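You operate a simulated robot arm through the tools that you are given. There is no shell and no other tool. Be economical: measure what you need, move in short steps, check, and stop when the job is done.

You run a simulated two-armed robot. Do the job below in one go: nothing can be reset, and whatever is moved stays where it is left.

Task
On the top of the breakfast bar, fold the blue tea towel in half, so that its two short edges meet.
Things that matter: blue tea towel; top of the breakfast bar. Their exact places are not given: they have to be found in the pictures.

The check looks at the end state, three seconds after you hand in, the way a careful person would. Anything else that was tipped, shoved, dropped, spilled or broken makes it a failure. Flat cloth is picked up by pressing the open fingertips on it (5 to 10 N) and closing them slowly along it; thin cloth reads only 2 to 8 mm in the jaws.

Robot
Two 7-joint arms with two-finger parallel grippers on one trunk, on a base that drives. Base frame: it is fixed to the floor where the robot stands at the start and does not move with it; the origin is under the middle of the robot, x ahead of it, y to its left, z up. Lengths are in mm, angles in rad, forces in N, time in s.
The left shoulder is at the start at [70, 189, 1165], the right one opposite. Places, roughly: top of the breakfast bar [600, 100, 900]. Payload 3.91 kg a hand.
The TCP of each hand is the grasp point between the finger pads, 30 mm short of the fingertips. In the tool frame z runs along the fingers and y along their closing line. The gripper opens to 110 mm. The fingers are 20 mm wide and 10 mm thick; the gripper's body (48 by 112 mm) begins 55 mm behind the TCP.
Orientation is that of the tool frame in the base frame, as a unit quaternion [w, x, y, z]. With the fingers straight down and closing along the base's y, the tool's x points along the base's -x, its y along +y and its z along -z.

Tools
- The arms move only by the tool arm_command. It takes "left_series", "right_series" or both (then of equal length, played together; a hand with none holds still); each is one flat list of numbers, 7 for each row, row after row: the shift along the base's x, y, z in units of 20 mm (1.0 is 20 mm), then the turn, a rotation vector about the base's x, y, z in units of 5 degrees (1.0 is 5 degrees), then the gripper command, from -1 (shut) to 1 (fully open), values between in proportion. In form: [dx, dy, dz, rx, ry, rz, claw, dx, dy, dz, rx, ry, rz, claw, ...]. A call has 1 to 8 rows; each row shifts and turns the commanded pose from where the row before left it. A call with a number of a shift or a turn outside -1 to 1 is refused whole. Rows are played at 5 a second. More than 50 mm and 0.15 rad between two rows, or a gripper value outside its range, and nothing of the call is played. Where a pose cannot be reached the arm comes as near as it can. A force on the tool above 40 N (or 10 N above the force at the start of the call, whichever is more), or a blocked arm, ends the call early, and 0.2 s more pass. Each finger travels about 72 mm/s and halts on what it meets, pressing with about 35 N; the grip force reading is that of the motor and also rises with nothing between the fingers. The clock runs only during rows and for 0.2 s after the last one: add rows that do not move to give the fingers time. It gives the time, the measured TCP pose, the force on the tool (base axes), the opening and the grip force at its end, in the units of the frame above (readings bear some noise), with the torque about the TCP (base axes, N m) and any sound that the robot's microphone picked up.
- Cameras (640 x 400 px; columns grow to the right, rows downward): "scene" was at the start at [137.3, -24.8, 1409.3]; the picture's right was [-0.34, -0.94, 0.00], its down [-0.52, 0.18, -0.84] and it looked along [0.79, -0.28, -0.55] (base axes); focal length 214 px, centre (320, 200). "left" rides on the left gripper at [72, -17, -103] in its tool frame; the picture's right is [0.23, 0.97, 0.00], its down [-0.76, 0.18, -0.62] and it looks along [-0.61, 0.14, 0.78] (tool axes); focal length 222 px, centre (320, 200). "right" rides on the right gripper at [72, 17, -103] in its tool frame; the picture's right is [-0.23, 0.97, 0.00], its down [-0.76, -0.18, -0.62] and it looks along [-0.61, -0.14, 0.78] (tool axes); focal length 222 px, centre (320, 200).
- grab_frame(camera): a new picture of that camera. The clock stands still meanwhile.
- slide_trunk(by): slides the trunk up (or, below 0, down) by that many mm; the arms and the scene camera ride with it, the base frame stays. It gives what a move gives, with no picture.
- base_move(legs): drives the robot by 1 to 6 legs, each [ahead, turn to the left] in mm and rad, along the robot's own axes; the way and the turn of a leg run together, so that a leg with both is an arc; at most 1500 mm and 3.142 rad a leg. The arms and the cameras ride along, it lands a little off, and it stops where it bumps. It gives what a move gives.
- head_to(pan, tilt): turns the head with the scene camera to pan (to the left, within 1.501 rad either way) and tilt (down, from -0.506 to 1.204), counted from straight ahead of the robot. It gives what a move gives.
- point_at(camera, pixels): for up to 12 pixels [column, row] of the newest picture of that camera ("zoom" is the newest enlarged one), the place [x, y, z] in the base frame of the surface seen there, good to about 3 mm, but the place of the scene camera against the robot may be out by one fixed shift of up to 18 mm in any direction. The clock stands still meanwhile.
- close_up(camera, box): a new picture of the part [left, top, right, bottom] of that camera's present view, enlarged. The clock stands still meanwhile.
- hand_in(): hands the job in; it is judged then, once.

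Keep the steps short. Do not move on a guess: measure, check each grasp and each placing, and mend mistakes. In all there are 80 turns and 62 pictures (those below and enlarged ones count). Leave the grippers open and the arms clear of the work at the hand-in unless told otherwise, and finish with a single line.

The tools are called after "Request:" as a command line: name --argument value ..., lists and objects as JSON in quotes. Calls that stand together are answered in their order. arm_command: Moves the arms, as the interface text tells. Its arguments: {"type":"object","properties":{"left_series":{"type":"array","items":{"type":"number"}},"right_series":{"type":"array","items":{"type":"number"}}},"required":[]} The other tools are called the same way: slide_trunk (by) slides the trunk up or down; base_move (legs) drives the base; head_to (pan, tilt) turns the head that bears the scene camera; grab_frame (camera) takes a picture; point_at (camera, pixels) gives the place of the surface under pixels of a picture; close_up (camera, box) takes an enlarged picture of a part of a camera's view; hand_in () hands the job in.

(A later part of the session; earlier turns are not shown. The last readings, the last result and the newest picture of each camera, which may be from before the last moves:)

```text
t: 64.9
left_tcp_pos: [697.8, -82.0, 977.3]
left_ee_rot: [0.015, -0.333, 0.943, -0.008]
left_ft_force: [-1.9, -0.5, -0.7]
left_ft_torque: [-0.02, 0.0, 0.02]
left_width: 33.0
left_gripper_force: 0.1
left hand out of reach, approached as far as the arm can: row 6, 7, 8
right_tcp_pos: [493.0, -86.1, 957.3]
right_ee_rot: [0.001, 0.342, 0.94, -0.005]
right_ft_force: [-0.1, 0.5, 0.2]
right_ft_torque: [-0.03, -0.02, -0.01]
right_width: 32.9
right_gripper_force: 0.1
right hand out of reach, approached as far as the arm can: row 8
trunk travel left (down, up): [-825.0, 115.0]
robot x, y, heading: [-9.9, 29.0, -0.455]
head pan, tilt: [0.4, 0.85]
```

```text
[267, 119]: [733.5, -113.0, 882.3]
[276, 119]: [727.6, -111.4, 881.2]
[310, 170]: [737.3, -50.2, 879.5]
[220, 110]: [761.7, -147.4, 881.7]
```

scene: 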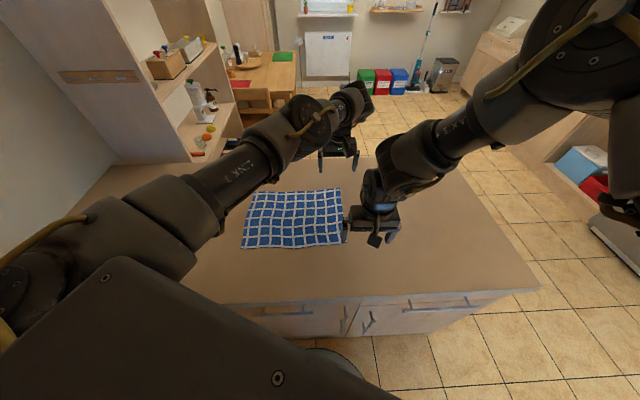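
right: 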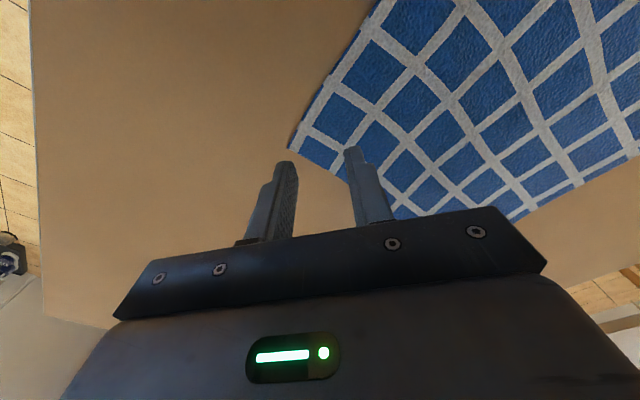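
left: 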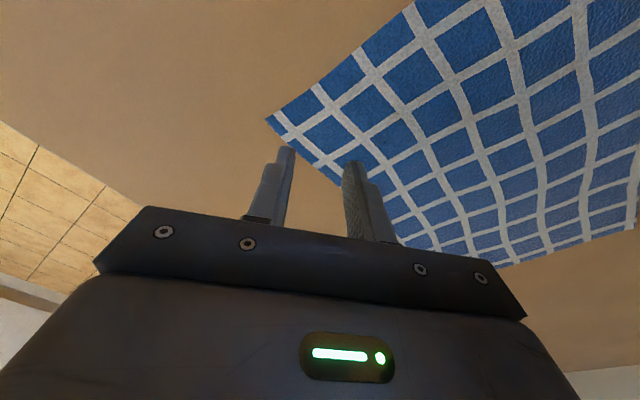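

The corners are at (479,-110) near and (733,-113) far. The right hand is already well placed. The left gets a slightly smaller yaw and moves to (715,-91). Both descend to just above the cloth.

Request:
arm_command --left_series '[0, 0, 0, 0, 0, -1, -0.4, 0, 0, 0, 0, 0, -1, -0.4, 0.21, -0.11, -0.6, 0, 0, 0, -0.4, 0.21, -0.11, -0.6, 0, 0, 0, -0.4, 0.21, -0.11, -0.6, 0, 0, 0, -0.4, 0.21, -0.11, -0.6, 0, 0, 0, -0.4, 0, 0, -0.4, 0, 0, 0, -0.4]' --right_series '[0, 0, 0, 0, 0, 0, -0.4, 0, 0, 0, 0, 0, 0, -0.4, 0.05, -0.03, -0.4, 0, 0, 0, -0.4, 0.05, -0.03, -0.4, 0, 0, 0, -0.4, 0.05, -0.03, -0.4, 0, 0, 0, -0.4, 0, 0, -0.4, 0, 0, 0, -0.4, 0, 0, -0.2, 0, 0, 0, -0.4]'

Request:
grab_frame --camera "right"

Request:
grab_frame --camera "left"

```text
t: 66.5
left_tcp_pos: [702.1, -83.3, 956.3]
left_ee_rot: [0.008, -0.265, 0.964, 0.002]
left_ft_force: [0.8, 0.2, 0.9]
left_ft_torque: [0.04, 0.0, 0.04]
left_width: 33.1
left_gripper_force: 0.0
left hand out of reach, approached as far as the arm can: row 4, 5, 6, 7
right_tcp_pos: [494.4, -96.5, 929.1]
right_ee_rot: [0.008, 0.345, 0.939, 0.0]
right_ft_force: [0.4, 0.2, 0.7]
right_ft_torque: [-0.05, 0.05, 0.01]
right_width: 32.9
right_gripper_force: 0.0
right hand out of reach, approached as far as the arm can: row 4, 6
trunk travel left (down, up): [-825.0, 115.0]
robot x, y, heading: [-11.6, 27.1, -0.456]
head pan, tilt: [0.4, 0.85]
```

```text
43 pictures are left
```

right: 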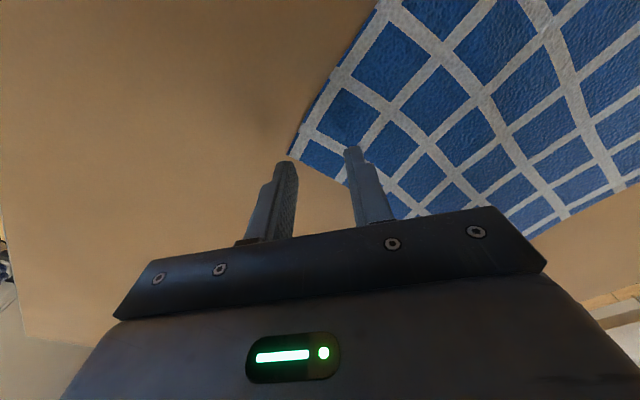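

```text
42 pictures are left
```

left: 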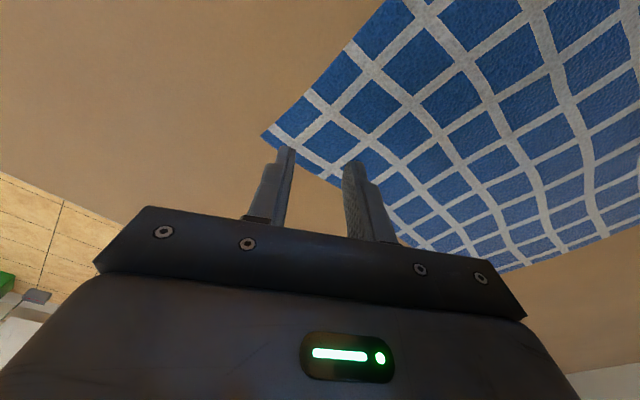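

The left arm is now at its reach limit going down because the shoulders are too high. I'll raise both hands 140 mm and lower the trunk 130 mm.

Request:
arm_command --left_series '[0, 0, 1, 0, 0, 0, -0.4, 0, 0, 1, 0, 0, 0, -0.4, 0, 0, 1, 0, 0, 0, -0.4, 0, 0, 1, 0, 0, 0, -0.4, 0, 0, 1, 0, 0, 0, -0.4, 0, 0, 1, 0, 0, 0, -0.4, 0, 0, 1, 0, 0, 0, -0.4]' --right_series '[0, 0, 1, 0, 0, 0, -0.4, 0, 0, 1, 0, 0, 0, -0.4, 0, 0, 1, 0, 0, 0, -0.4, 0, 0, 1, 0, 0, 0, -0.4, 0, 0, 1, 0, 0, 0, -0.4, 0, 0, 1, 0, 0, 0, -0.4, 0, 0, 1, 0, 0, 0, -0.4]'

Request:
slide_trunk --by -130

```text
t: 68.1
left_tcp_pos: [696.2, -93.7, 1098.2]
left_ee_rot: [0.008, -0.256, 0.967, 0.0]
left_ft_force: [0.0, -0.3, -0.2]
left_ft_torque: [0.0, 0.0, -0.04]
left_width: 33.3
left_gripper_force: 0.0
right_tcp_pos: [489.2, -91.4, 1067.8]
right_ee_rot: [0.005, 0.343, 0.939, -0.001]
right_ft_force: [0.0, 0.7, 0.5]
right_ft_torque: [0.0, 0.01, 0.0]
right_width: 32.9
right_gripper_force: 0.0
trunk travel left (down, up): [-825.0, 115.0]
robot x, y, heading: [-12.4, 28.5, -0.452]
head pan, tilt: [0.4, 0.85]
```

```text
t: 69.7
left_tcp_pos: [697.0, -93.4, 968.3]
left_ee_rot: [0.007, -0.256, 0.967, 0.001]
left_ft_force: [-0.1, 0.5, -0.1]
left_ft_torque: [-0.03, 0.01, -0.01]
left_width: 33.1
left_gripper_force: 0.1
right_tcp_pos: [491.3, -90.9, 937.2]
right_ee_rot: [0.005, 0.342, 0.94, -0.002]
right_ft_force: [0.3, -0.5, -0.4]
right_ft_torque: [0.01, 0.01, -0.03]
right_width: 32.9
right_gripper_force: 0.1
trunk travel left (down, up): [-695.0, 245.0]
robot x, y, heading: [-10.1, 26.4, -0.456]
head pan, tilt: [0.4, 0.85]
```

Now the left hand goes to (715,-91,922) and the right hand to (497,-91,918).

Request:
arm_command --left_series '[0.3, 0.03, 0, 0, 0, 0, -0.4, 0.3, 0.03, 0, 0, 0, 0, -0.4, 0.3, 0.03, -0.5, 0, 0, 0, -0.4, 0, 0, -0.6, 0, 0, 0, -0.4, 0, 0, -0.6, 0, 0, 0, -0.4, 0, 0, -0.6, 0, 0, 0, -0.4]' --right_series '[0.1, 0, 0, 0, 0, 0, -0.4, 0.1, 0, 0, 0, 0, 0, -0.4, 0.1, 0, 0, 0, 0, 0, -0.4, 0, 0, -0.3, 0, 0, 0, -0.4, 0, 0, -0.3, 0, 0, 0, -0.4, 0, 0, -0.3, 0, 0, 0, -0.4]'

Request:
grab_frame --camera "right"

Request:
grab_frame --camera "left"

```text
t: 71.0
left_tcp_pos: [727.1, -78.5, 953.4]
left_ee_rot: [0.019, -0.269, 0.963, -0.012]
left_ft_force: [0.1, -0.2, -0.7]
left_ft_torque: [0.01, 0.03, -0.02]
left_width: 32.8
left_gripper_force: 0.1
right_tcp_pos: [491.7, -107.9, 910.6]
right_ee_rot: [0.0, 0.351, 0.936, -0.014]
right_ft_force: [-5.8, 3.5, 33.9]
right_ft_torque: [0.77, -0.27, 0.17]
right_width: 32.2
right_gripper_force: 0.0
trunk travel left (down, up): [-695.0, 245.0]
robot x, y, heading: [-15.1, 28.9, -0.454]
head pan, tilt: [0.4, 0.85]
stopped in row 6 (right hand): the force on the tool passed its limit (the readings are from after the stop); the commanded pose is now the measured one
```

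```text
41 pictures are left
```

right: 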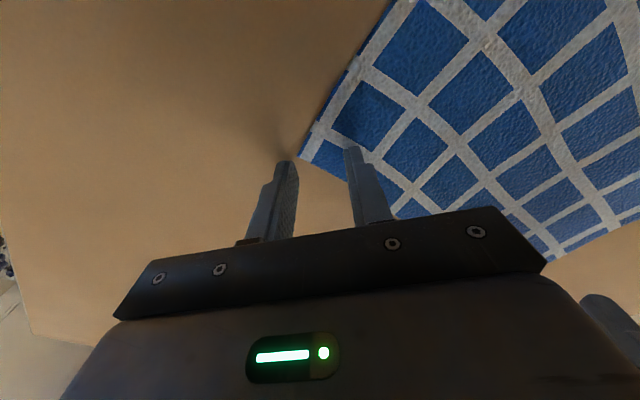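

```text
40 pictures are left
```

left: 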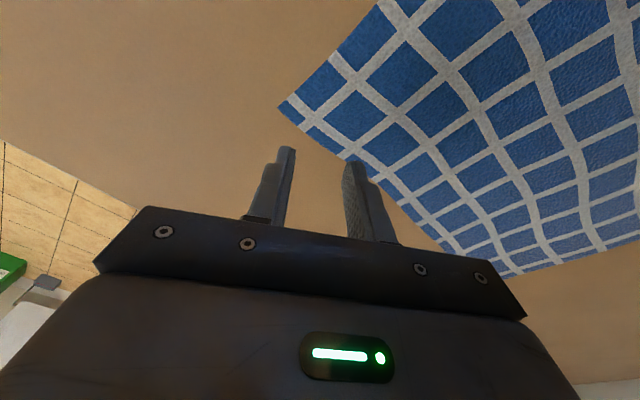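

The two arms touch: the left forearm is against the right wrist, and the right hand pressed the table at 34 N. I'll relieve the right hand and pull the left hand away.

Then the right hand alone takes the near corner and swings it toward me. After that the left can grip the far corner with room to spare.

Request:
arm_command --left_series '[0, 0.3, 0.8, 0, 0, 0, -0.4, 0, 0.6, 0.8, 0, 0, 0, -0.4, 0, 1, 0.8, 0, 0, 0, -0.4, 0, 1, 0.8, 0, 0, 0, -0.4, 0, 1, 0.6, 0, 0, 0, -0.4, 0, 1, 0.6, 0, 0, 0, -0.4, 0, 1, 0, 0, 0, 0, -0.4, 0, 1, 0, 0, 0, 0, -0.4]' --right_series '[0, 0, 0.5, 0, 0, 0, -0.4, 0, 0, 0.5, 0, 0, 0, -0.4, 0, 0, 0, 0, 0, 0, -0.4, 0, 0, 0, 0, 0, 0, -0.4, 0, 0, 0, 0, 0, 0, -0.4, 0, 0, 0, 0, 0, 0, -0.4, 0, 0, 0, 0, 0, 0, -0.4, 0, 0, 0, 0, 0, 0, -0.4]'

Request:
grab_frame --camera "scene"

Request:
grab_frame --camera "right"

Request:
point_at --camera "right" --pixels '[[300, 156], [306, 156]]'

```text
t: 72.8
left_tcp_pos: [738.2, 51.6, 1039.1]
left_ee_rot: [0.019, -0.268, 0.963, -0.011]
left_ft_force: [0.5, 0.0, -0.5]
left_ft_torque: [-0.01, 0.03, 0.01]
left_width: 33.0
left_gripper_force: 0.0
left hand out of reach, approached as far as the arm can: row 5, 7
right_tcp_pos: [491.9, -109.1, 928.9]
right_ee_rot: [-0.003, 0.351, 0.936, -0.017]
right_ft_force: [-0.2, 0.2, 0.5]
right_ft_torque: [-0.03, 0.03, -0.01]
right_width: 32.9
right_gripper_force: 0.1
trunk travel left (down, up): [-695.0, 245.0]
robot x, y, heading: [-11.2, 25.7, -0.453]
head pan, tilt: [0.4, 0.85]
```

```text
39 pictures are left
```

scene: 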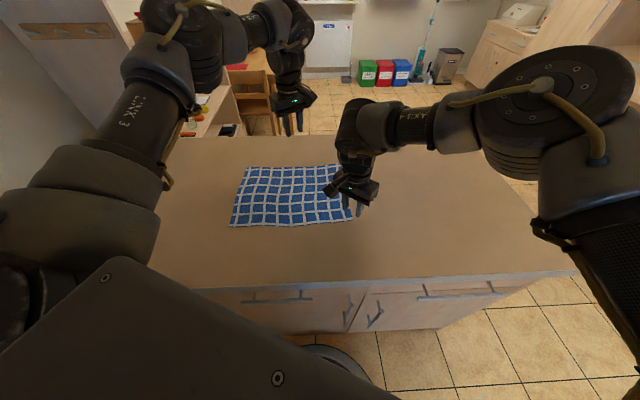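

```text
38 pictures are left
```

right: 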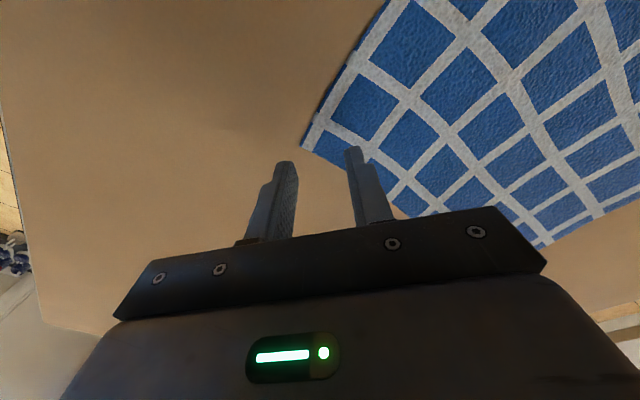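

```text
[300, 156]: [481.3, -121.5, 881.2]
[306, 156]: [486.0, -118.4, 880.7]
```

The corner tip is at about (480,-111). The right hand shifts in to (498,-91), then down to 916.

Request:
arm_command --right_series '[0.1, 0.3, 0, 0, 0, 0, -0.4, 0.1, 0.3, 0, 0, 0, 0, -0.4, 0.1, 0.3, 0, 0, 0, 0, -0.4, 0, 0, -0.3, 0, 0, 0, -0.4, 0, 0, -0.35, 0, 0, 0, -0.4, 0, 0, 0, 0, 0, 0, -0.4]'

Request:
grab_frame --camera "right"

Request:
point_at --camera "right" --pixels '[[302, 149], [308, 152], [288, 165], [350, 150]]'

```text
t: 74.2
left_tcp_pos: [738.0, 50.5, 1037.8]
left_ee_rot: [0.018, -0.268, 0.963, -0.012]
left_ft_force: [-0.5, -0.4, -1.4]
left_ft_torque: [0.04, 0.0, -0.01]
left_width: 33.3
left_gripper_force: 0.1
right_tcp_pos: [499.2, -91.1, 915.8]
right_ee_rot: [-0.002, 0.351, 0.936, -0.016]
right_ft_force: [-0.5, -0.5, -0.1]
right_ft_torque: [0.02, 0.02, 0.0]
right_width: 32.9
right_gripper_force: 0.1
trunk travel left (down, up): [-695.0, 245.0]
robot x, y, heading: [-13.1, 27.5, -0.452]
head pan, tilt: [0.4, 0.85]
```

```text
37 pictures are left
```

right: 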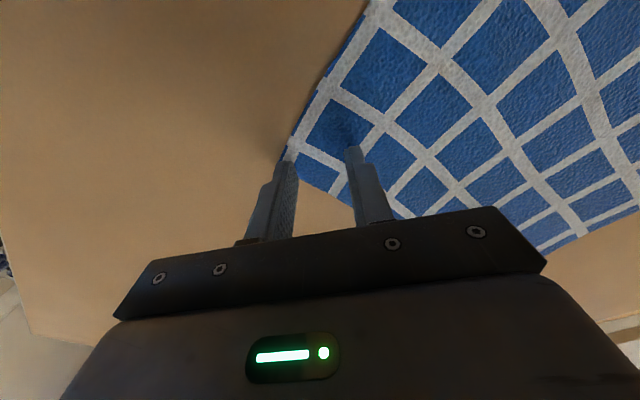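

```text
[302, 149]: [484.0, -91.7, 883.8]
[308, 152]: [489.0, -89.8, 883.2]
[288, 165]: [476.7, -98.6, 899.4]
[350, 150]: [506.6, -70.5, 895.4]
```

The outer finger stands on the corner tip and the inner finger inside it. I'll press down gently in 1.5 mm steps.

Request:
arm_command --right_series '[0, 0, -0.08, 0, 0, 0, -0.4, 0, 0, -0.08, 0, 0, 0, -0.4, 0, 0, 0, 0, 0, 0, -0.4]'

```text
t: 75.0
left_tcp_pos: [737.7, 50.9, 1039.8]
left_ee_rot: [0.018, -0.268, 0.963, -0.012]
left_ft_force: [0.7, 0.8, 0.6]
left_ft_torque: [-0.03, 0.01, -0.02]
left_width: 33.1
left_gripper_force: 0.0
right_tcp_pos: [498.2, -92.0, 912.6]
right_ee_rot: [-0.002, 0.351, 0.936, -0.015]
right_ft_force: [1.1, -0.1, 1.0]
right_ft_torque: [0.02, 0.03, -0.02]
right_width: 32.9
right_gripper_force: 0.0
trunk travel left (down, up): [-695.0, 245.0]
robot x, y, heading: [-13.9, 30.6, -0.451]
head pan, tilt: [0.4, 0.85]
```

Request:
arm_command --right_series '[0, 0, -0.07, 0, 0, 0, -0.4, 0, 0, 0, 0, 0, 0, -0.4]'

```text
t: 75.6
left_tcp_pos: [736.0, 50.3, 1039.4]
left_ee_rot: [0.019, -0.268, 0.963, -0.011]
left_ft_force: [0.5, -0.5, 0.6]
left_ft_torque: [0.01, 0.0, 0.0]
left_width: 33.2
left_gripper_force: 0.0
right_tcp_pos: [498.2, -92.1, 912.1]
right_ee_rot: [-0.001, 0.35, 0.937, -0.014]
right_ft_force: [-1.3, 0.9, 10.4]
right_ft_torque: [0.22, -0.13, 0.02]
right_width: 32.8
right_gripper_force: 0.0
trunk travel left (down, up): [-695.0, 245.0]
robot x, y, heading: [-8.8, 26.1, -0.456]
head pan, tilt: [0.4, 0.85]
```

The force is 10.4 N, which is good contact. I'll close slowly along the cloth.

Request:
arm_command --right_series '[0, 0, 0, 0, 0, 0, -0.52, 0, 0, 0, 0, 0, 0, -0.64, 0, 0, 0, 0, 0, 0, -0.76, 0, 0, 0, 0, 0, 0, -0.86, 0, 0, 0, 0, 0, 0, -0.94, 0, 0, 0, 0, 0, 0, -1, 0, 0, 0, 0, 0, 0, -1, 0, 0, 0, 0, 0, 0, -1]'

Request:
grab_frame --camera "right"

```text
t: 77.4
left_tcp_pos: [735.0, 51.4, 1040.1]
left_ee_rot: [0.019, -0.267, 0.963, -0.012]
left_ft_force: [-0.6, -0.4, 0.2]
left_ft_torque: [0.0, -0.04, 0.02]
left_width: 33.3
left_gripper_force: 0.1
right_tcp_pos: [498.7, -91.6, 910.9]
right_ee_rot: [-0.001, 0.351, 0.936, -0.014]
right_ft_force: [1.3, 0.3, 13.7]
right_ft_torque: [0.13, -0.03, -0.04]
right_width: 2.2
right_gripper_force: 35.0
trunk travel left (down, up): [-695.0, 245.0]
robot x, y, heading: [-9.5, 30.3, -0.459]
head pan, tilt: [0.4, 0.85]
```

```text
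36 pictures are left
```

right: 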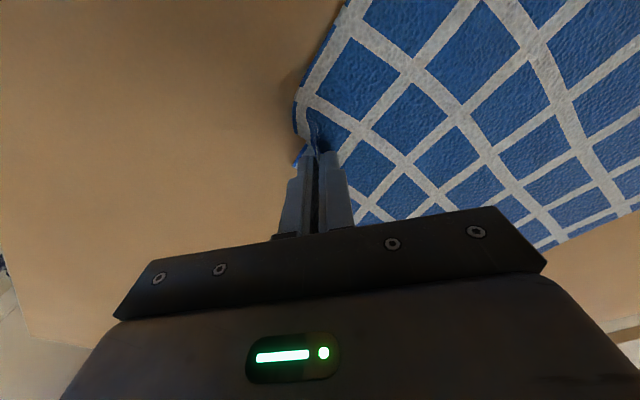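

Width reads 2.2 mm with the cloth bunched between the tips. I'll lift 50 mm and swing the corner toward (575,-270).

Request:
arm_command --right_series '[0, 0, 0.6, 0, 0, 0, -1, 0, 0, 0.9, 0, 0, 0, -1, 0, 0, 1, 0, 0, 0, -1, 0.4, -1, 0, 0, 0, 0, -1, 0.4, -1, 0, 0, 0, 0, -1, 0.4, -1, 0, 0, 0, 0, -1, 0.4, -1, 0, 0, 0, 0, -1, 0.4, -1, 0, 0, 0, 0, -1]'

Request:
grab_frame --camera "scene"

```text
t: 79.2
left_tcp_pos: [738.1, 49.3, 1038.8]
left_ee_rot: [0.017, -0.267, 0.963, -0.011]
left_ft_force: [-0.8, 0.1, -0.3]
left_ft_torque: [0.0, -0.03, 0.07]
left_width: 33.4
left_gripper_force: 0.0
right_tcp_pos: [538.8, -191.5, 963.6]
right_ee_rot: [-0.002, 0.351, 0.936, -0.015]
right_ft_force: [0.0, -0.2, -0.7]
right_ft_torque: [-0.02, -0.04, 0.02]
right_width: 2.2
right_gripper_force: 34.8
trunk travel left (down, up): [-695.0, 245.0]
robot x, y, heading: [-12.0, 28.2, -0.453]
head pan, tilt: [0.4, 0.85]
```

```text
35 pictures are left
```

scene: 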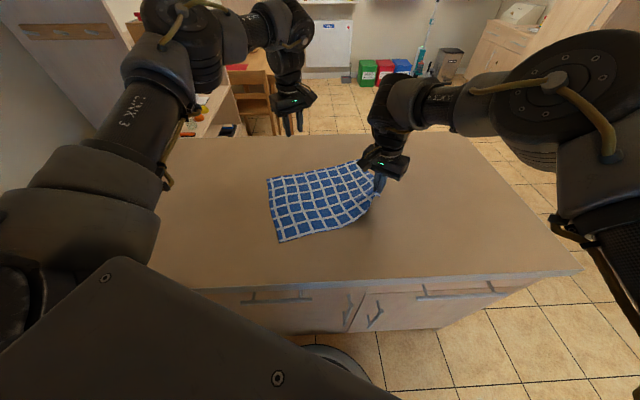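

The grip holds and the towel follows. I'll zoom on the towel to find the far corner.

Request:
close_up --camera "scene" --box '[250, 140, 410, 260]'

Request:
point_at --camera "zoom" --pixels '[[440, 90], [75, 165], [120, 395], [450, 110], [300, 250]]'

```text
3.33 times, centred on (330, 200) of scene
```

zoom: 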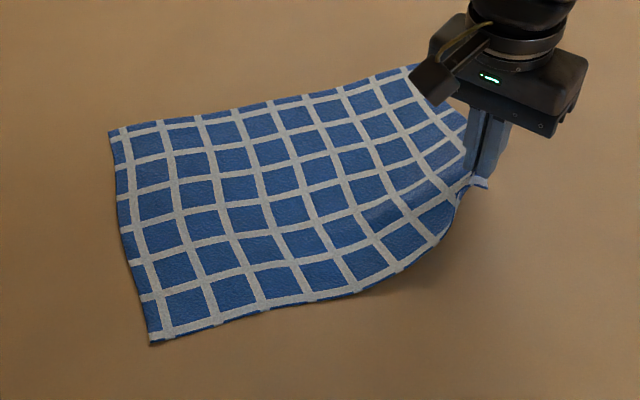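

```text
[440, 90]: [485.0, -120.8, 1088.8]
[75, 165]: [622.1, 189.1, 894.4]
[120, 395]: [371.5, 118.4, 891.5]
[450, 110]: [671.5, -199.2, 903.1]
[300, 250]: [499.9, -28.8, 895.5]
```

Request:
grab_frame --camera "left"

```text
33 pictures are left
```

left: 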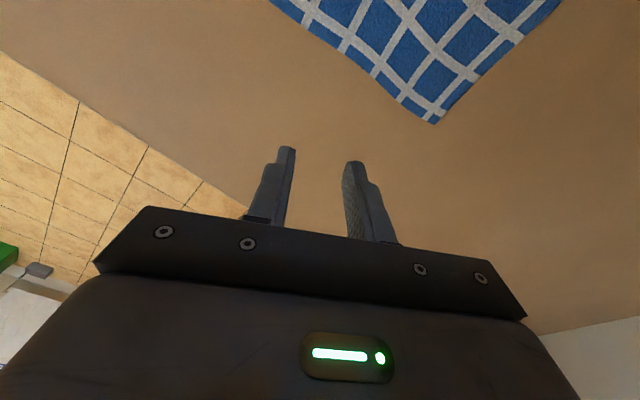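

The far corner is hidden behind the right hand. I'll swing the right hand on to about (590,-290) and look again.

Request:
arm_command --right_series '[0.4, -0.85, 0, 0, 0, 0.5, -1, 0.4, -0.85, 0, 0, 0, 0.5, -1, 0.4, -0.85, 0, 0, 0, 0.5, -1, 0.4, -0.85, 0, 0, 0, 0.5, -1, 0.4, -0.85, 0, 0, 0, 0.5, -1, 0.4, -0.85, 0, 0, 0, 0.5, -1]'

Request:
close_up --camera "scene" --box '[250, 130, 442, 250]'

```text
t: 80.6
left_tcp_pos: [737.3, 49.5, 1040.4]
left_ee_rot: [0.018, -0.269, 0.963, -0.011]
left_ft_force: [0.3, 0.0, 1.5]
left_ft_torque: [0.04, 0.02, 0.0]
left_width: 33.1
left_gripper_force: 0.1
right_tcp_pos: [509.9, -238.7, 967.9]
right_ee_rot: [0.001, 0.228, 0.974, -0.014]
right_ft_force: [0.0, 0.1, -0.3]
right_ft_torque: [0.0, -0.02, -0.02]
right_width: 2.2
right_gripper_force: 34.8
right hand out of reach, approached as far as the arm can: row 3, 4, 5, 6
trunk travel left (down, up): [-695.0, 245.0]
robot x, y, heading: [-12.3, 31.4, -0.455]
head pan, tilt: [0.4, 0.85]
```

```text
3.33 times, centred on (346, 190) of scene
```

zoom: 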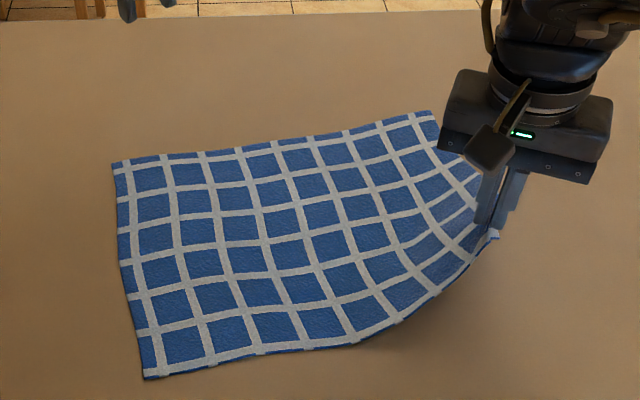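

Corner B now shows near zoom (432,113), beside the hand. I'll measure it and the other corners.

Request:
point_at --camera "zoom" --pixels '[[429, 115], [425, 122], [115, 165], [146, 374], [380, 125]]'

```text
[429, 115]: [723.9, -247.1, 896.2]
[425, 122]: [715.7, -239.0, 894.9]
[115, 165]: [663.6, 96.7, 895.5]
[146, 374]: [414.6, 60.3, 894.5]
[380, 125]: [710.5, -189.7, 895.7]
```

The towel slid along as a sheet instead of turning (B is now at about (724,-247)). A simpler way is to drag it straight toward the bar's right end and then drive round there, so both short edges lie square in front of both hands.

I'll pull corner A about 300 mm along -y, turning the wrist clockwise to stay in reach.

Request:
arm_command --right_series '[0, 0, -0.2, 0, 0, -1, -1, 0, -0.5, -0.2, 0, 0, -1, -1, 0.1, -0.9, -0.2, 0, 0, -1, -1, 0.1, -0.9, -0.2, 0, 0, -1, -1, 0.1, -0.9, -0.2, 0, 0, -1, -1, 0.1, -0.9, 0, 0, 0, -1, -1, 0.1, -0.9, 0, 0, 0, -0.5, -1, 0.1, -0.9, 0, 0, 0, -0.5, -1]'

Request:
arm_command --right_series '[0.1, -0.9, 0, 0, 0, -0.5, -1, 0.1, -0.9, 0, 0, 0, -0.5, -1, 0.1, -0.9, 0, 0, 0, 0, -1, 0.1, -0.9, 0, 0, 0, 0, -1, 0.1, -0.9, 0, 0, 0, 0, -1, 0.1, -0.9, 0, 0, 0, 0, -1, 0.1, -0.9, 0, 0, 0, 0, -1, 0.1, -0.9, 0, 0, 0, 0, -1]'

Request:
head_to --pan -0.2 --tilt 0.75

Request:
grab_frame --camera "scene"

```text
t: 82.4
left_tcp_pos: [738.9, 50.5, 1039.6]
left_ee_rot: [0.018, -0.268, 0.963, -0.011]
left_ft_force: [-0.1, 1.2, 0.6]
left_ft_torque: [-0.01, -0.03, 0.03]
left_width: 32.8
left_gripper_force: 0.0
right_tcp_pos: [519.5, -356.9, 947.5]
right_ee_rot: [-0.006, 0.509, 0.861, -0.015]
right_ft_force: [-0.4, 0.7, -0.2]
right_ft_torque: [0.01, 0.01, 0.0]
right_width: 2.1
right_gripper_force: 34.7
trunk travel left (down, up): [-695.0, 245.0]
robot x, y, heading: [-12.2, 31.9, -0.459]
head pan, tilt: [0.4, 0.85]
```

```text
t: 84.2
left_tcp_pos: [738.1, 50.7, 1039.8]
left_ee_rot: [0.018, -0.267, 0.963, -0.011]
left_ft_force: [0.2, 0.1, 0.1]
left_ft_torque: [0.0, -0.03, -0.01]
left_width: 32.9
left_gripper_force: 0.0
right_tcp_pos: [500.2, -471.5, 943.2]
right_ee_rot: [-0.004, 0.545, 0.838, -0.014]
right_ft_force: [0.5, -0.1, -1.1]
right_ft_torque: [-0.02, -0.02, 0.05]
right_width: 1.9
right_gripper_force: 35.0
right hand out of reach, approached as far as the arm can: row 5, 6, 7, 8
trunk travel left (down, up): [-695.0, 245.0]
robot x, y, heading: [-13.3, 25.8, -0.458]
head pan, tilt: [0.4, 0.85]
```

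```text
t: 85.2
left_tcp_pos: [738.7, 50.3, 1039.3]
left_ee_rot: [0.017, -0.268, 0.963, -0.012]
left_ft_force: [0.1, -0.1, -0.8]
left_ft_torque: [0.01, 0.03, 0.03]
left_width: 33.1
left_gripper_force: 0.0
right_tcp_pos: [502.6, -469.6, 941.4]
right_ee_rot: [-0.003, 0.546, 0.838, -0.013]
right_ft_force: [-0.7, -0.3, -0.3]
right_ft_torque: [-0.01, 0.03, 0.01]
right_width: 2.2
right_gripper_force: 35.1
trunk travel left (down, up): [-695.0, 245.0]
robot x, y, heading: [-10.2, 31.1, -0.455]
head pan, tilt: [-0.201, 0.75]
```

```text
31 pictures are left
```

scene: 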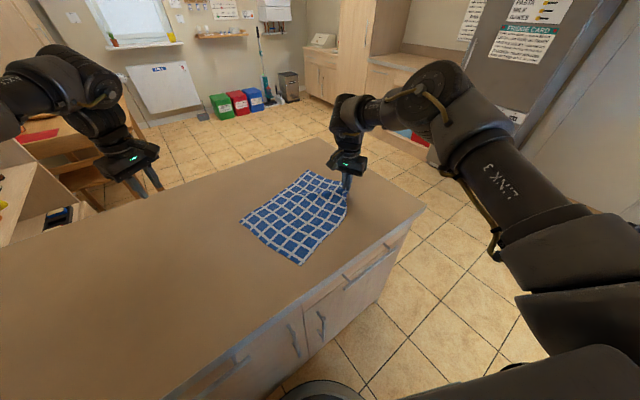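

The towel slid along well and is now near the bar's right end. I'll zoom in and measure it.

Request:
close_up --camera "scene" --box '[220, 130, 444, 270]'

Request:
point_at --camera "zoom" --pixels '[[243, 120], [65, 257], [236, 382], [360, 215], [320, 130], [300, 35], [570, 215]]'

Request:
point_at --camera "scene" --pixels '[[420, 211], [318, 139], [470, 230], [520, 200], [440, 280], [420, 330], [490, 340], [560, 180]]'

```text
2.86 times, centred on (332, 200) of scene
```

zoom: 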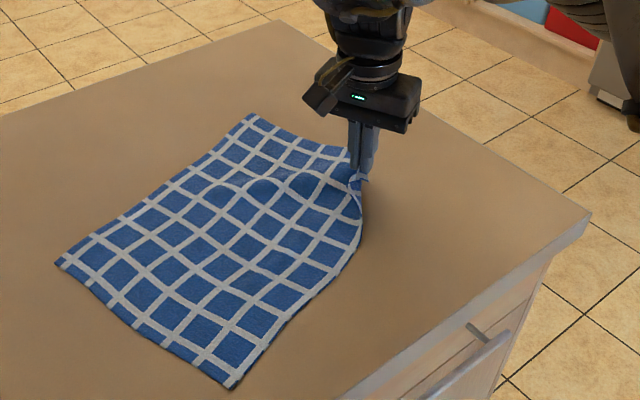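

```text
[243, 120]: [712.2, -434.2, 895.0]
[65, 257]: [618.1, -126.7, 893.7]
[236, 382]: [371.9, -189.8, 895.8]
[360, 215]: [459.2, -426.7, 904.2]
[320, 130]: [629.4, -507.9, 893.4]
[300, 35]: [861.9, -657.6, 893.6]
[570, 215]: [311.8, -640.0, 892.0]
```

```text
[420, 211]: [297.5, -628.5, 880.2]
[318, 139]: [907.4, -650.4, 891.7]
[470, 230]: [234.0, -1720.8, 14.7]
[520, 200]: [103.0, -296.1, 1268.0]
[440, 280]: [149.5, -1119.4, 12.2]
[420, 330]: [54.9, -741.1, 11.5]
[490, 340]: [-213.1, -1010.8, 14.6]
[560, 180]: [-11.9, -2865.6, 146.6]
```

The towel's corners are now at about B (712,-434), C (618,-127) and D (372,-190), with A in the right hand. That's close enough; later I can pull it the last bit from the bar end.

I'll set corner A down and open the jaws, with the left hand retracting meanwhile.

Request:
arm_command --right_series '[0, 0, -0.5, 0, 0, 0, -1, 0, 0, -0.6, 0, 0, 0, -1, 0, 0, -0.2, 0, 0, 0, -1, 0, 0, 0, 0, 0, 0, -0.7, 0, 0, 0, 0, 0, 0, -0.4, 0, 0, 0, 0, 0, 0, -0.2, 0, 0, 0.5, 0, 0, 0, -0.2, 0, 0, 1, 0, 0, 0, -0.2]' --left_series '[-0.5, 0, 0.4, 0, 0, -0.8, -0.4, -1, 0, 0.4, 0, 0, -0.8, -0.4, -1, 0, 0.4, 0, 0, -0.8, -0.4, -1, 0, 0.4, 0, 0, -0.8, -0.4, -1, 0, 0.4, 0, 0, -0.8, -0.4, -1, 0, 0.4, 0, 0, -0.8, -0.4, -1, 0, 0.4, 0, 0, -0.8, -0.4, -1, 0, 0.4, 0, 0, -0.8, -0.4]'

Request:
arm_command --right_series '[0, 0, 1, 0, 0, 1, 0, 0, 0, 1, 0, 0, 1, 0, -1, 0.9, 1, 0, 0, 1, 0, -1, 0.9, 1, 0, 0, 1, 0, -1, 0.9, 1, 0, 0, 1, 0, -1, 0.9, 0.5, 0, 0, 1, 0, -1, 0.9, 0, 0, 0, 1, 0, -1, 0.9, 0, 0, 0, 1, 0]' --left_series '[-1, 0, 0.3, 0, 0, -0.7, 0, -1, 0, 0.3, 0, 0, -0.7, 0, -1, 0, 0.3, 0, 0, -0.7, 0, -1, 0, 0.3, 0, 0, -0.7, 0, -1, 0, 0.3, 0, 0, -0.7, 0, -1, 0, 0.3, 0, 0, -0.7, 0, -1, 0, 0.3, 0, 0, -0.7, 0, 0, 0, 0, 0, 0, 0, 0]'

Request:
grab_frame --camera "scene"

```text
t: 87.0
left_tcp_pos: [606.2, 9.8, 1110.3]
left_ee_rot: [0.015, 0.009, 1.0, -0.015]
left_ft_force: [0.4, 0.0, -0.9]
left_ft_torque: [-0.02, -0.01, 0.01]
left_width: 33.2
left_gripper_force: 0.0
left hand out of reach, approached as far as the arm can: row 2, 3, 4, 5, 6, 7
right_tcp_pos: [499.2, -470.5, 947.2]
right_ee_rot: [-0.004, 0.545, 0.838, -0.014]
right_ft_force: [-0.1, 0.3, 1.2]
right_ft_torque: [0.0, 0.01, 0.03]
right_width: 43.9
right_gripper_force: 0.1
trunk travel left (down, up): [-695.0, 245.0]
robot x, y, heading: [-11.1, 27.3, -0.453]
head pan, tilt: [-0.201, 0.75]
```

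```text
t: 88.8
left_tcp_pos: [483.1, -17.1, 1164.5]
left_ee_rot: [0.01, 0.22, 0.975, -0.019]
left_ft_force: [-0.3, 0.2, 0.3]
left_ft_torque: [0.01, -0.02, 0.03]
left_width: 54.9
left_gripper_force: 0.1
left hand out of reach, approached as far as the arm can: row 1, 2, 3, 4, 6
right_tcp_pos: [355.2, -321.3, 1052.9]
right_ee_rot: [0.0, 0.227, 0.974, -0.016]
right_ft_force: [1.3, 0.7, 0.0]
right_ft_torque: [0.02, 0.02, 0.01]
right_width: 55.0
right_gripper_force: 0.1
right hand out of reach, approached as far as the arm can: row 1, 2, 6
trunk travel left (down, up): [-695.0, 245.0]
robot x, y, heading: [-12.7, 25.9, -0.457]
head pan, tilt: [-0.201, 0.75]
```

```text
29 pictures are left
```

scene: 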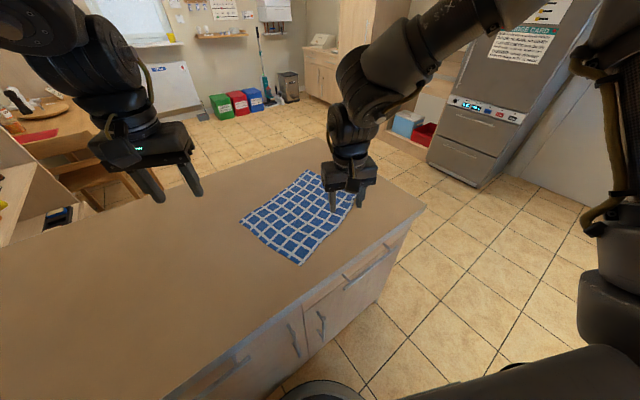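

The towel lies released, with a small hump at corner A. Next I'll check clearances (fridge, cabinets) around the bar's right end before driving.

Request:
point_at --camera "scene" --pixels '[[483, 186], [428, 158], [400, 143], [370, 150], [560, 200], [330, 80], [310, 60], [425, 135], [410, 120]]'

```text
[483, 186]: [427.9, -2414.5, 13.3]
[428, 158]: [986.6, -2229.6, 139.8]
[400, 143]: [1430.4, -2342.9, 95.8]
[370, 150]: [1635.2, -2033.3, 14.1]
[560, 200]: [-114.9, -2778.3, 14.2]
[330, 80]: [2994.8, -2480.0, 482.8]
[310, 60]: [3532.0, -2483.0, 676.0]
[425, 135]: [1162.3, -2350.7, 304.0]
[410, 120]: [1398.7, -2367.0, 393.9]
```

There's plenty of room (the fridge is beyond y=-2200). I'll drive round: back off, go along the bar front to y≈-965, across to x≈770, then face the towel's long axis (heading ≈1.90).

Request:
base_move --legs '[[-120, 0], [0, -1.116], [1045, 0], [0, 1.571], [890, 0], [0, 1.9]]'

Request:
head_to --pan 0 --tilt 0.85

Request:
grab_frame --camera "scene"

```text
t: 104.3
left_tcp_pos: [751.1, -675.8, 1159.7]
left_ee_rot: [0.017, -0.07, 0.997, -0.03]
left_ft_force: [-0.5, 1.9, 0.9]
left_ft_torque: [-0.19, 0.0, -0.03]
left_width: 55.0
left_gripper_force: 0.2
right_tcp_pos: [811.9, -1001.3, 1059.0]
right_ee_rot: [0.009, -0.063, 0.998, -0.029]
right_ft_force: [1.1, 1.2, 1.2]
right_ft_torque: [-0.13, 0.04, -0.01]
right_width: 55.1
right_gripper_force: 0.0
trunk travel left (down, up): [-695.0, 245.0]
robot x, y, heading: [317.4, -949.0, 0.289]
head pan, tilt: [-0.201, 0.75]
stopped in leg 5: the robot was blocked; the commanded pose is now the measured one
```

```text
t: 105.0
left_tcp_pos: [755.1, -690.5, 1160.8]
left_ee_rot: [0.016, -0.069, 0.997, -0.024]
left_ft_force: [-0.2, 0.8, 0.1]
left_ft_torque: [-0.06, -0.02, 0.03]
left_width: 54.9
left_gripper_force: 0.1
right_tcp_pos: [815.5, -1014.0, 1055.8]
right_ee_rot: [0.008, -0.062, 0.998, -0.023]
right_ft_force: [-0.3, 0.9, 0.4]
right_ft_torque: [-0.1, 0.0, 0.0]
right_width: 55.1
right_gripper_force: 0.1
trunk travel left (down, up): [-695.0, 245.0]
robot x, y, heading: [317.6, -948.3, 0.298]
head pan, tilt: [0.0, 0.85]
```

```text
28 pictures are left
```

scene: 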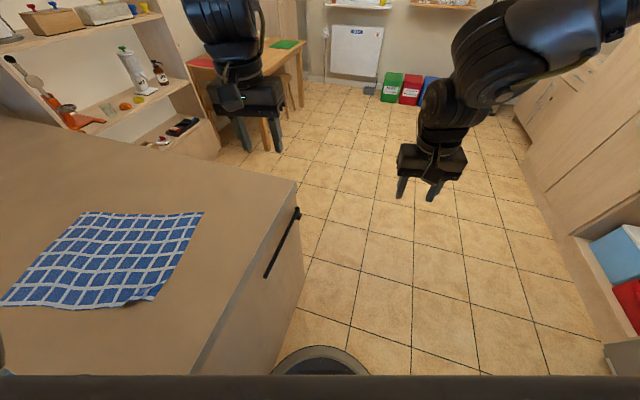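

A black rail on the bar's end face stopped the base. I'll measure it and the bar's end edge.

Request:
point_at --camera "scene" --pixels '[[297, 212], [284, 240], [266, 277], [294, 183], [230, 300], [193, 370], [203, 213], [150, 298], [5, 303], [84, 213], [320, 360]]'

Request:
grab_frame --camera "left"

```text
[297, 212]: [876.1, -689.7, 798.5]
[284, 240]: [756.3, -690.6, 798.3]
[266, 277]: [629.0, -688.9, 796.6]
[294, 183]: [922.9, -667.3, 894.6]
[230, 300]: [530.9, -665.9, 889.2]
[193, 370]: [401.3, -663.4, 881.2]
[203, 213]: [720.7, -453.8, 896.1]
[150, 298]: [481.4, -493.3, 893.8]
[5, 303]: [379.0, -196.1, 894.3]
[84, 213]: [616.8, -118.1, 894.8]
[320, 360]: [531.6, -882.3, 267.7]
```

```text
27 pictures are left
```

left: 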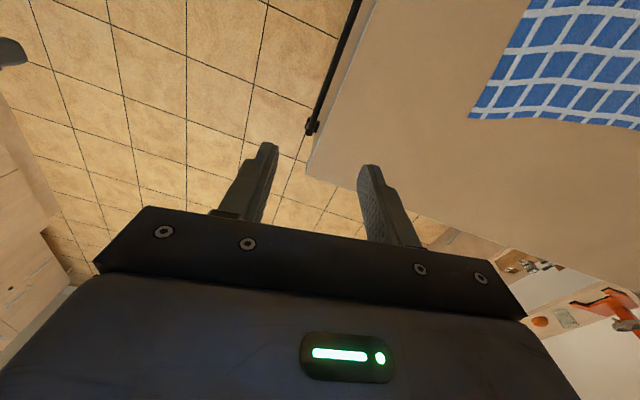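

The base side grazed the bar corner. I'll back off a little, swing wider (y≈-1010), come to x≈800, turn to face the towel, and ease ahead.

Request:
base_move --legs '[[-50, 0], [0, -0.7], [260, 0], [0, 0.4], [270, 0], [0, 1.9]]'

Request:
base_move --legs '[[70, 0]]'

Request:
grab_frame --camera "scene"

```text
t: 107.5
left_tcp_pos: [742.8, -954.5, 1161.0]
left_ee_rot: [0.01, 0.209, 0.977, -0.033]
left_ft_force: [0.9, 1.9, 1.0]
left_ft_torque: [-0.07, 0.04, 0.01]
left_width: 55.1
left_gripper_force: 0.0
right_tcp_pos: [620.4, -1262.5, 1058.3]
right_ee_rot: [0.003, 0.216, 0.976, -0.03]
right_ft_force: [0.5, 0.6, 0.5]
right_ft_torque: [-0.1, 0.02, 0.02]
right_width: 55.1
right_gripper_force: 0.1
trunk travel left (down, up): [-695.0, 245.0]
robot x, y, heading: [229.8, -967.8, -0.123]
head pan, tilt: [0.0, 0.85]
stopped in leg 2: the robot was blocked; the commanded pose is now the measured one
```

```text
t: 108.5
left_tcp_pos: [781.2, -979.1, 1161.5]
left_ee_rot: [0.01, 0.213, 0.977, -0.024]
left_ft_force: [0.6, -1.0, 0.9]
left_ft_torque: [0.11, 0.09, 0.0]
left_width: 55.0
left_gripper_force: 0.0
right_tcp_pos: [659.3, -1285.2, 1054.2]
right_ee_rot: [0.002, 0.219, 0.975, -0.022]
right_ft_force: [-1.6, -1.1, -0.4]
right_ft_torque: [0.12, -0.08, 0.02]
right_width: 54.9
right_gripper_force: 0.0
trunk travel left (down, up): [-695.0, 245.0]
robot x, y, heading: [271.4, -979.8, -0.022]
head pan, tilt: [0.0, 0.85]
```

```text
26 pictures are left
```

scene: 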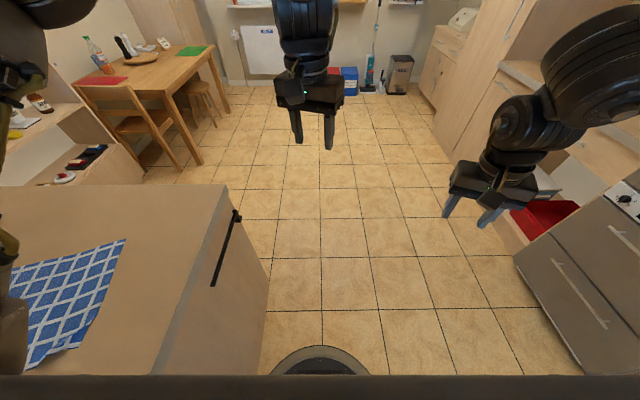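

The rear corner catches the bar when turning. I'll reverse out, go wide (y≈-1105), come across to x≈800, then turn.

Request:
base_move --legs '[[-400, 0], [0, -0.4], [340, 0], [0, 0.42], [620, 0], [0, 1.9]]'

```text
t: 122.8
left_tcp_pos: [622.5, -620.2, 1160.9]
left_ee_rot: [0.027, -0.667, 0.744, -0.006]
left_ft_force: [1.5, 0.2, 0.4]
left_ft_torque: [-0.01, -0.02, -0.01]
left_width: 54.9
left_gripper_force: 0.1
right_tcp_pos: [951.6, -639.3, 1055.7]
right_ee_rot: [0.021, -0.662, 0.749, -0.012]
right_ft_force: [-0.2, -0.4, -0.2]
right_ft_torque: [-0.03, -0.03, -0.04]
right_width: 54.9
right_gripper_force: 0.1
trunk travel left (down, up): [-695.0, 245.0]
robot x, y, heading: [782.3, -1101.5, 1.869]
head pan, tilt: [0.0, 0.85]
```

Good, facing the towel from (782,-1101). I'll ease ahead 130 mm and look.

Request:
base_move --legs '[[130, 0]]'

Request:
grab_frame --camera "scene"

Request:
close_up --camera "scene" --box '[200, 100, 440, 250]'

```text
t: 124.1
left_tcp_pos: [584.4, -496.5, 1162.8]
left_ee_rot: [0.027, -0.668, 0.744, -0.006]
left_ft_force: [-0.2, -0.3, 1.3]
left_ft_torque: [0.01, -0.02, 0.0]
left_width: 55.0
left_gripper_force: 0.0
right_tcp_pos: [914.1, -516.8, 1056.6]
right_ee_rot: [0.021, -0.662, 0.749, -0.011]
right_ft_force: [0.2, 0.8, 0.8]
right_ft_torque: [0.01, -0.01, 0.0]
right_width: 55.0
right_gripper_force: 0.0
trunk travel left (down, up): [-695.0, 245.0]
robot x, y, heading: [746.7, -975.1, 1.871]
head pan, tilt: [0.0, 0.85]
```

```text
25 pictures are left
```

scene: 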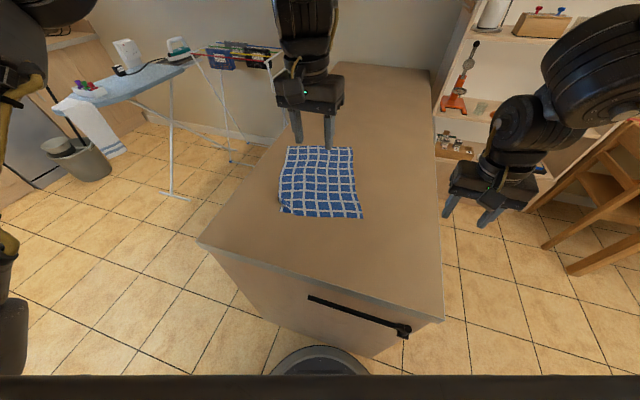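

```text
2.67 times, centred on (320, 175) of scene
```

zoom: 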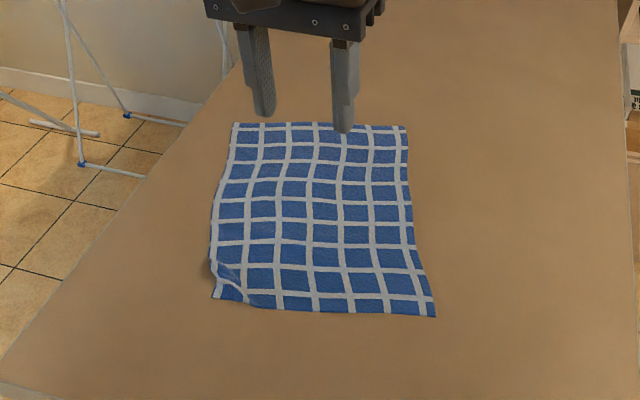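

The towel now lies squarely in front of both hands. I'll measure its corners.

Request:
point_at --camera "zoom" --pixels '[[215, 296], [432, 314], [237, 125], [405, 128], [320, 312], [225, 272]]'

Request:
grab_frame --camera "right"

Request:
grab_frame --camera "left"

```text
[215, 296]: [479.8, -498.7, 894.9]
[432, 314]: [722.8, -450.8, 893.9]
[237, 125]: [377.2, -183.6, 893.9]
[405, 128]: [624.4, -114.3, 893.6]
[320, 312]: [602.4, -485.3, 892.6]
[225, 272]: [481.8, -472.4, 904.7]
```

```text
23 pictures are left
```

right: 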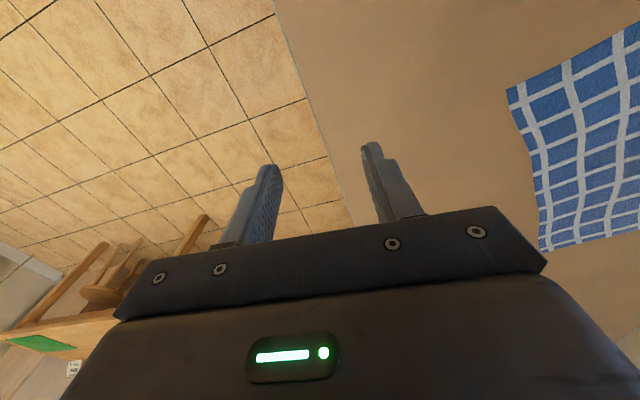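

```text
22 pictures are left
```

left: 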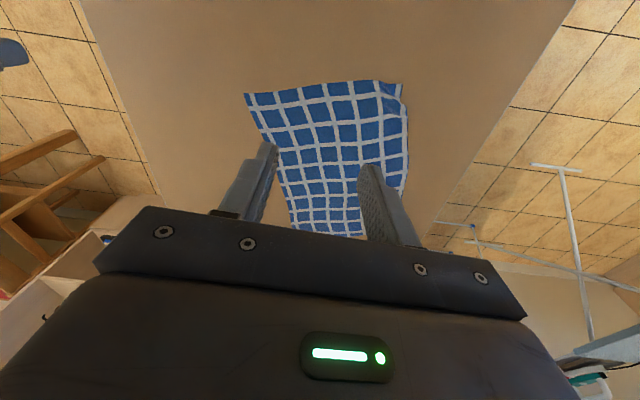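

Request:
point_at --camera "left" --pixels '[[246, 95], [402, 86], [291, 229], [355, 234], [330, 86]]'

Request:
point_at --camera "right" --pixels '[[509, 90], [542, 249], [280, 20]]'

```text
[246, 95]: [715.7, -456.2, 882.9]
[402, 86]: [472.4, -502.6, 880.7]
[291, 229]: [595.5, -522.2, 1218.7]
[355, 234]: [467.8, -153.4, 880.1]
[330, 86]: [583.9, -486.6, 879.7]
```

```text
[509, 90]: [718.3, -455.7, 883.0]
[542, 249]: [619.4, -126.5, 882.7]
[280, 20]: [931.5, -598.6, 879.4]
```

Corners in the hand frame: B (717,-456), A (473,-502), C (619,-126), D about (372,-193). In my own frame the near edge is at about 505–530 ahead, ±125 to the sides, and the far edge at about 850.

Plan: grip both near corners along their diagonals, pull the towel back 120 mm, then fold that edge forward onto the far edge. First I'll hover over A (left) and B (right).

Request:
arm_command --left_series '[-0.364, 0.043, -0.725, 0, 0, 0.977, -0.4, -0.364, 0.043, -0.725, 0, 0, 0.977, -0.4, -0.364, 0.043, -0.725, 0, 0, 0.977, -0.4, -0.364, 0.043, -0.725, 0, 0, 0.977, -0.4, -0.364, 0.043, -0.725, 0, 0, 0.977, -0.4, -0.364, 0.043, -0.725, 0, 0, 0.977, -0.4, -0.364, 0.043, -0.725, 0, 0, 0.977, -0.4]' --right_series '[-0.768, 0.25, -0.346, 0, 0, -0.3, -0.4, -0.768, 0.25, -0.346, 0, 0, -0.3, -0.4, -0.768, 0.25, -0.346, 0, 0, -0.3, -0.4, -0.768, 0.25, -0.346, 0, 0, -0.3, -0.4, -0.768, 0.25, -0.346, 0, 0, -0.3, -0.4, -0.768, 0.25, -0.346, 0, 0, -0.3, -0.4, -0.768, 0.25, -0.346, 0, 0, -0.3, -0.4]'

Request:
arm_command --left_series '[-0.364, 0.043, -0.725, 0, 0, 0.977, -0.4, -0.364, 0.043, -0.725, 0, 0, 0.977, -0.4, -0.364, 0.043, -0.725, 0, 0, 0.977, -0.4, -0.364, 0.043, -0.725, 0, 0, 0.977, -0.4, -0.364, 0.043, -0.725, 0, 0, 0.977, -0.4, -0.364, 0.043, -0.725, 0, 0, 0.977, -0.4, -0.364, 0.043, -0.725, 0, 0, 0.977, -0.4]' --right_series '[-0.768, 0.25, -0.346, 0, 0, -0.3, -0.4, -0.768, 0.25, -0.346, 0, 0, -0.3, -0.4, -0.768, 0.25, -0.346, 0, 0, -0.3, -0.4, -0.768, 0.25, -0.346, 0, 0, -0.3, -0.4, -0.768, 0.25, -0.346, 0, 0, -0.3, -0.4, -0.768, 0.25, -0.346, 0, 0, -0.3, -0.4, -0.768, 0.25, -0.346, 0, 0, -0.3, -0.4]'

Request:
grab_frame --camera "left"

Request:
grab_frame --camera "right"

```text
t: 125.7
left_tcp_pos: [501.0, -460.9, 1084.6]
left_ee_rot: [-0.028, 0.857, -0.515, -0.001]
left_ft_force: [-0.4, -0.5, -0.1]
left_ft_torque: [0.0, 0.03, 0.0]
left_width: 32.9
left_gripper_force: 0.1
left hand out of reach, approached as far as the arm can: row 6, 7
right_tcp_pos: [803.8, -479.5, 1007.5]
right_ee_rot: [0.02, -0.59, 0.807, -0.015]
right_ft_force: [-0.7, -0.9, -0.2]
right_ft_torque: [0.01, -0.05, 0.01]
right_width: 33.0
right_gripper_force: 0.1
trunk travel left (down, up): [-695.0, 245.0]
robot x, y, heading: [750.3, -977.2, 1.867]
head pan, tilt: [0.0, 0.85]
```

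```text
t: 127.3
left_tcp_pos: [403.9, -368.7, 1035.0]
left_ee_rot: [-0.028, 0.97, -0.243, -0.009]
left_ft_force: [-0.2, 0.1, -0.9]
left_ft_torque: [-0.01, -0.02, -0.01]
left_width: 33.1
left_gripper_force: 0.1
left hand out of reach, approached as far as the arm can: row 1, 2, 3, 4, 5, 6, 7
right_tcp_pos: [698.2, -444.0, 957.5]
right_ee_rot: [0.018, -0.514, 0.857, -0.016]
right_ft_force: [0.6, 0.5, -0.3]
right_ft_torque: [0.0, 0.0, 0.01]
right_width: 32.5
right_gripper_force: 0.0
trunk travel left (down, up): [-695.0, 245.0]
robot x, y, heading: [748.3, -978.5, 1.867]
head pan, tilt: [0.0, 0.85]
```

```text
21 pictures are left
```

left: 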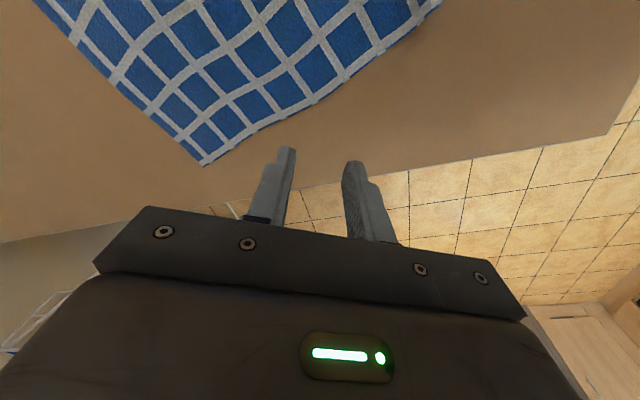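

```text
20 pictures are left
```

right: 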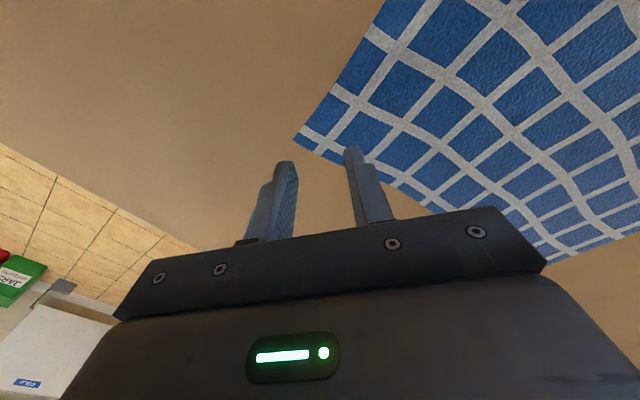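

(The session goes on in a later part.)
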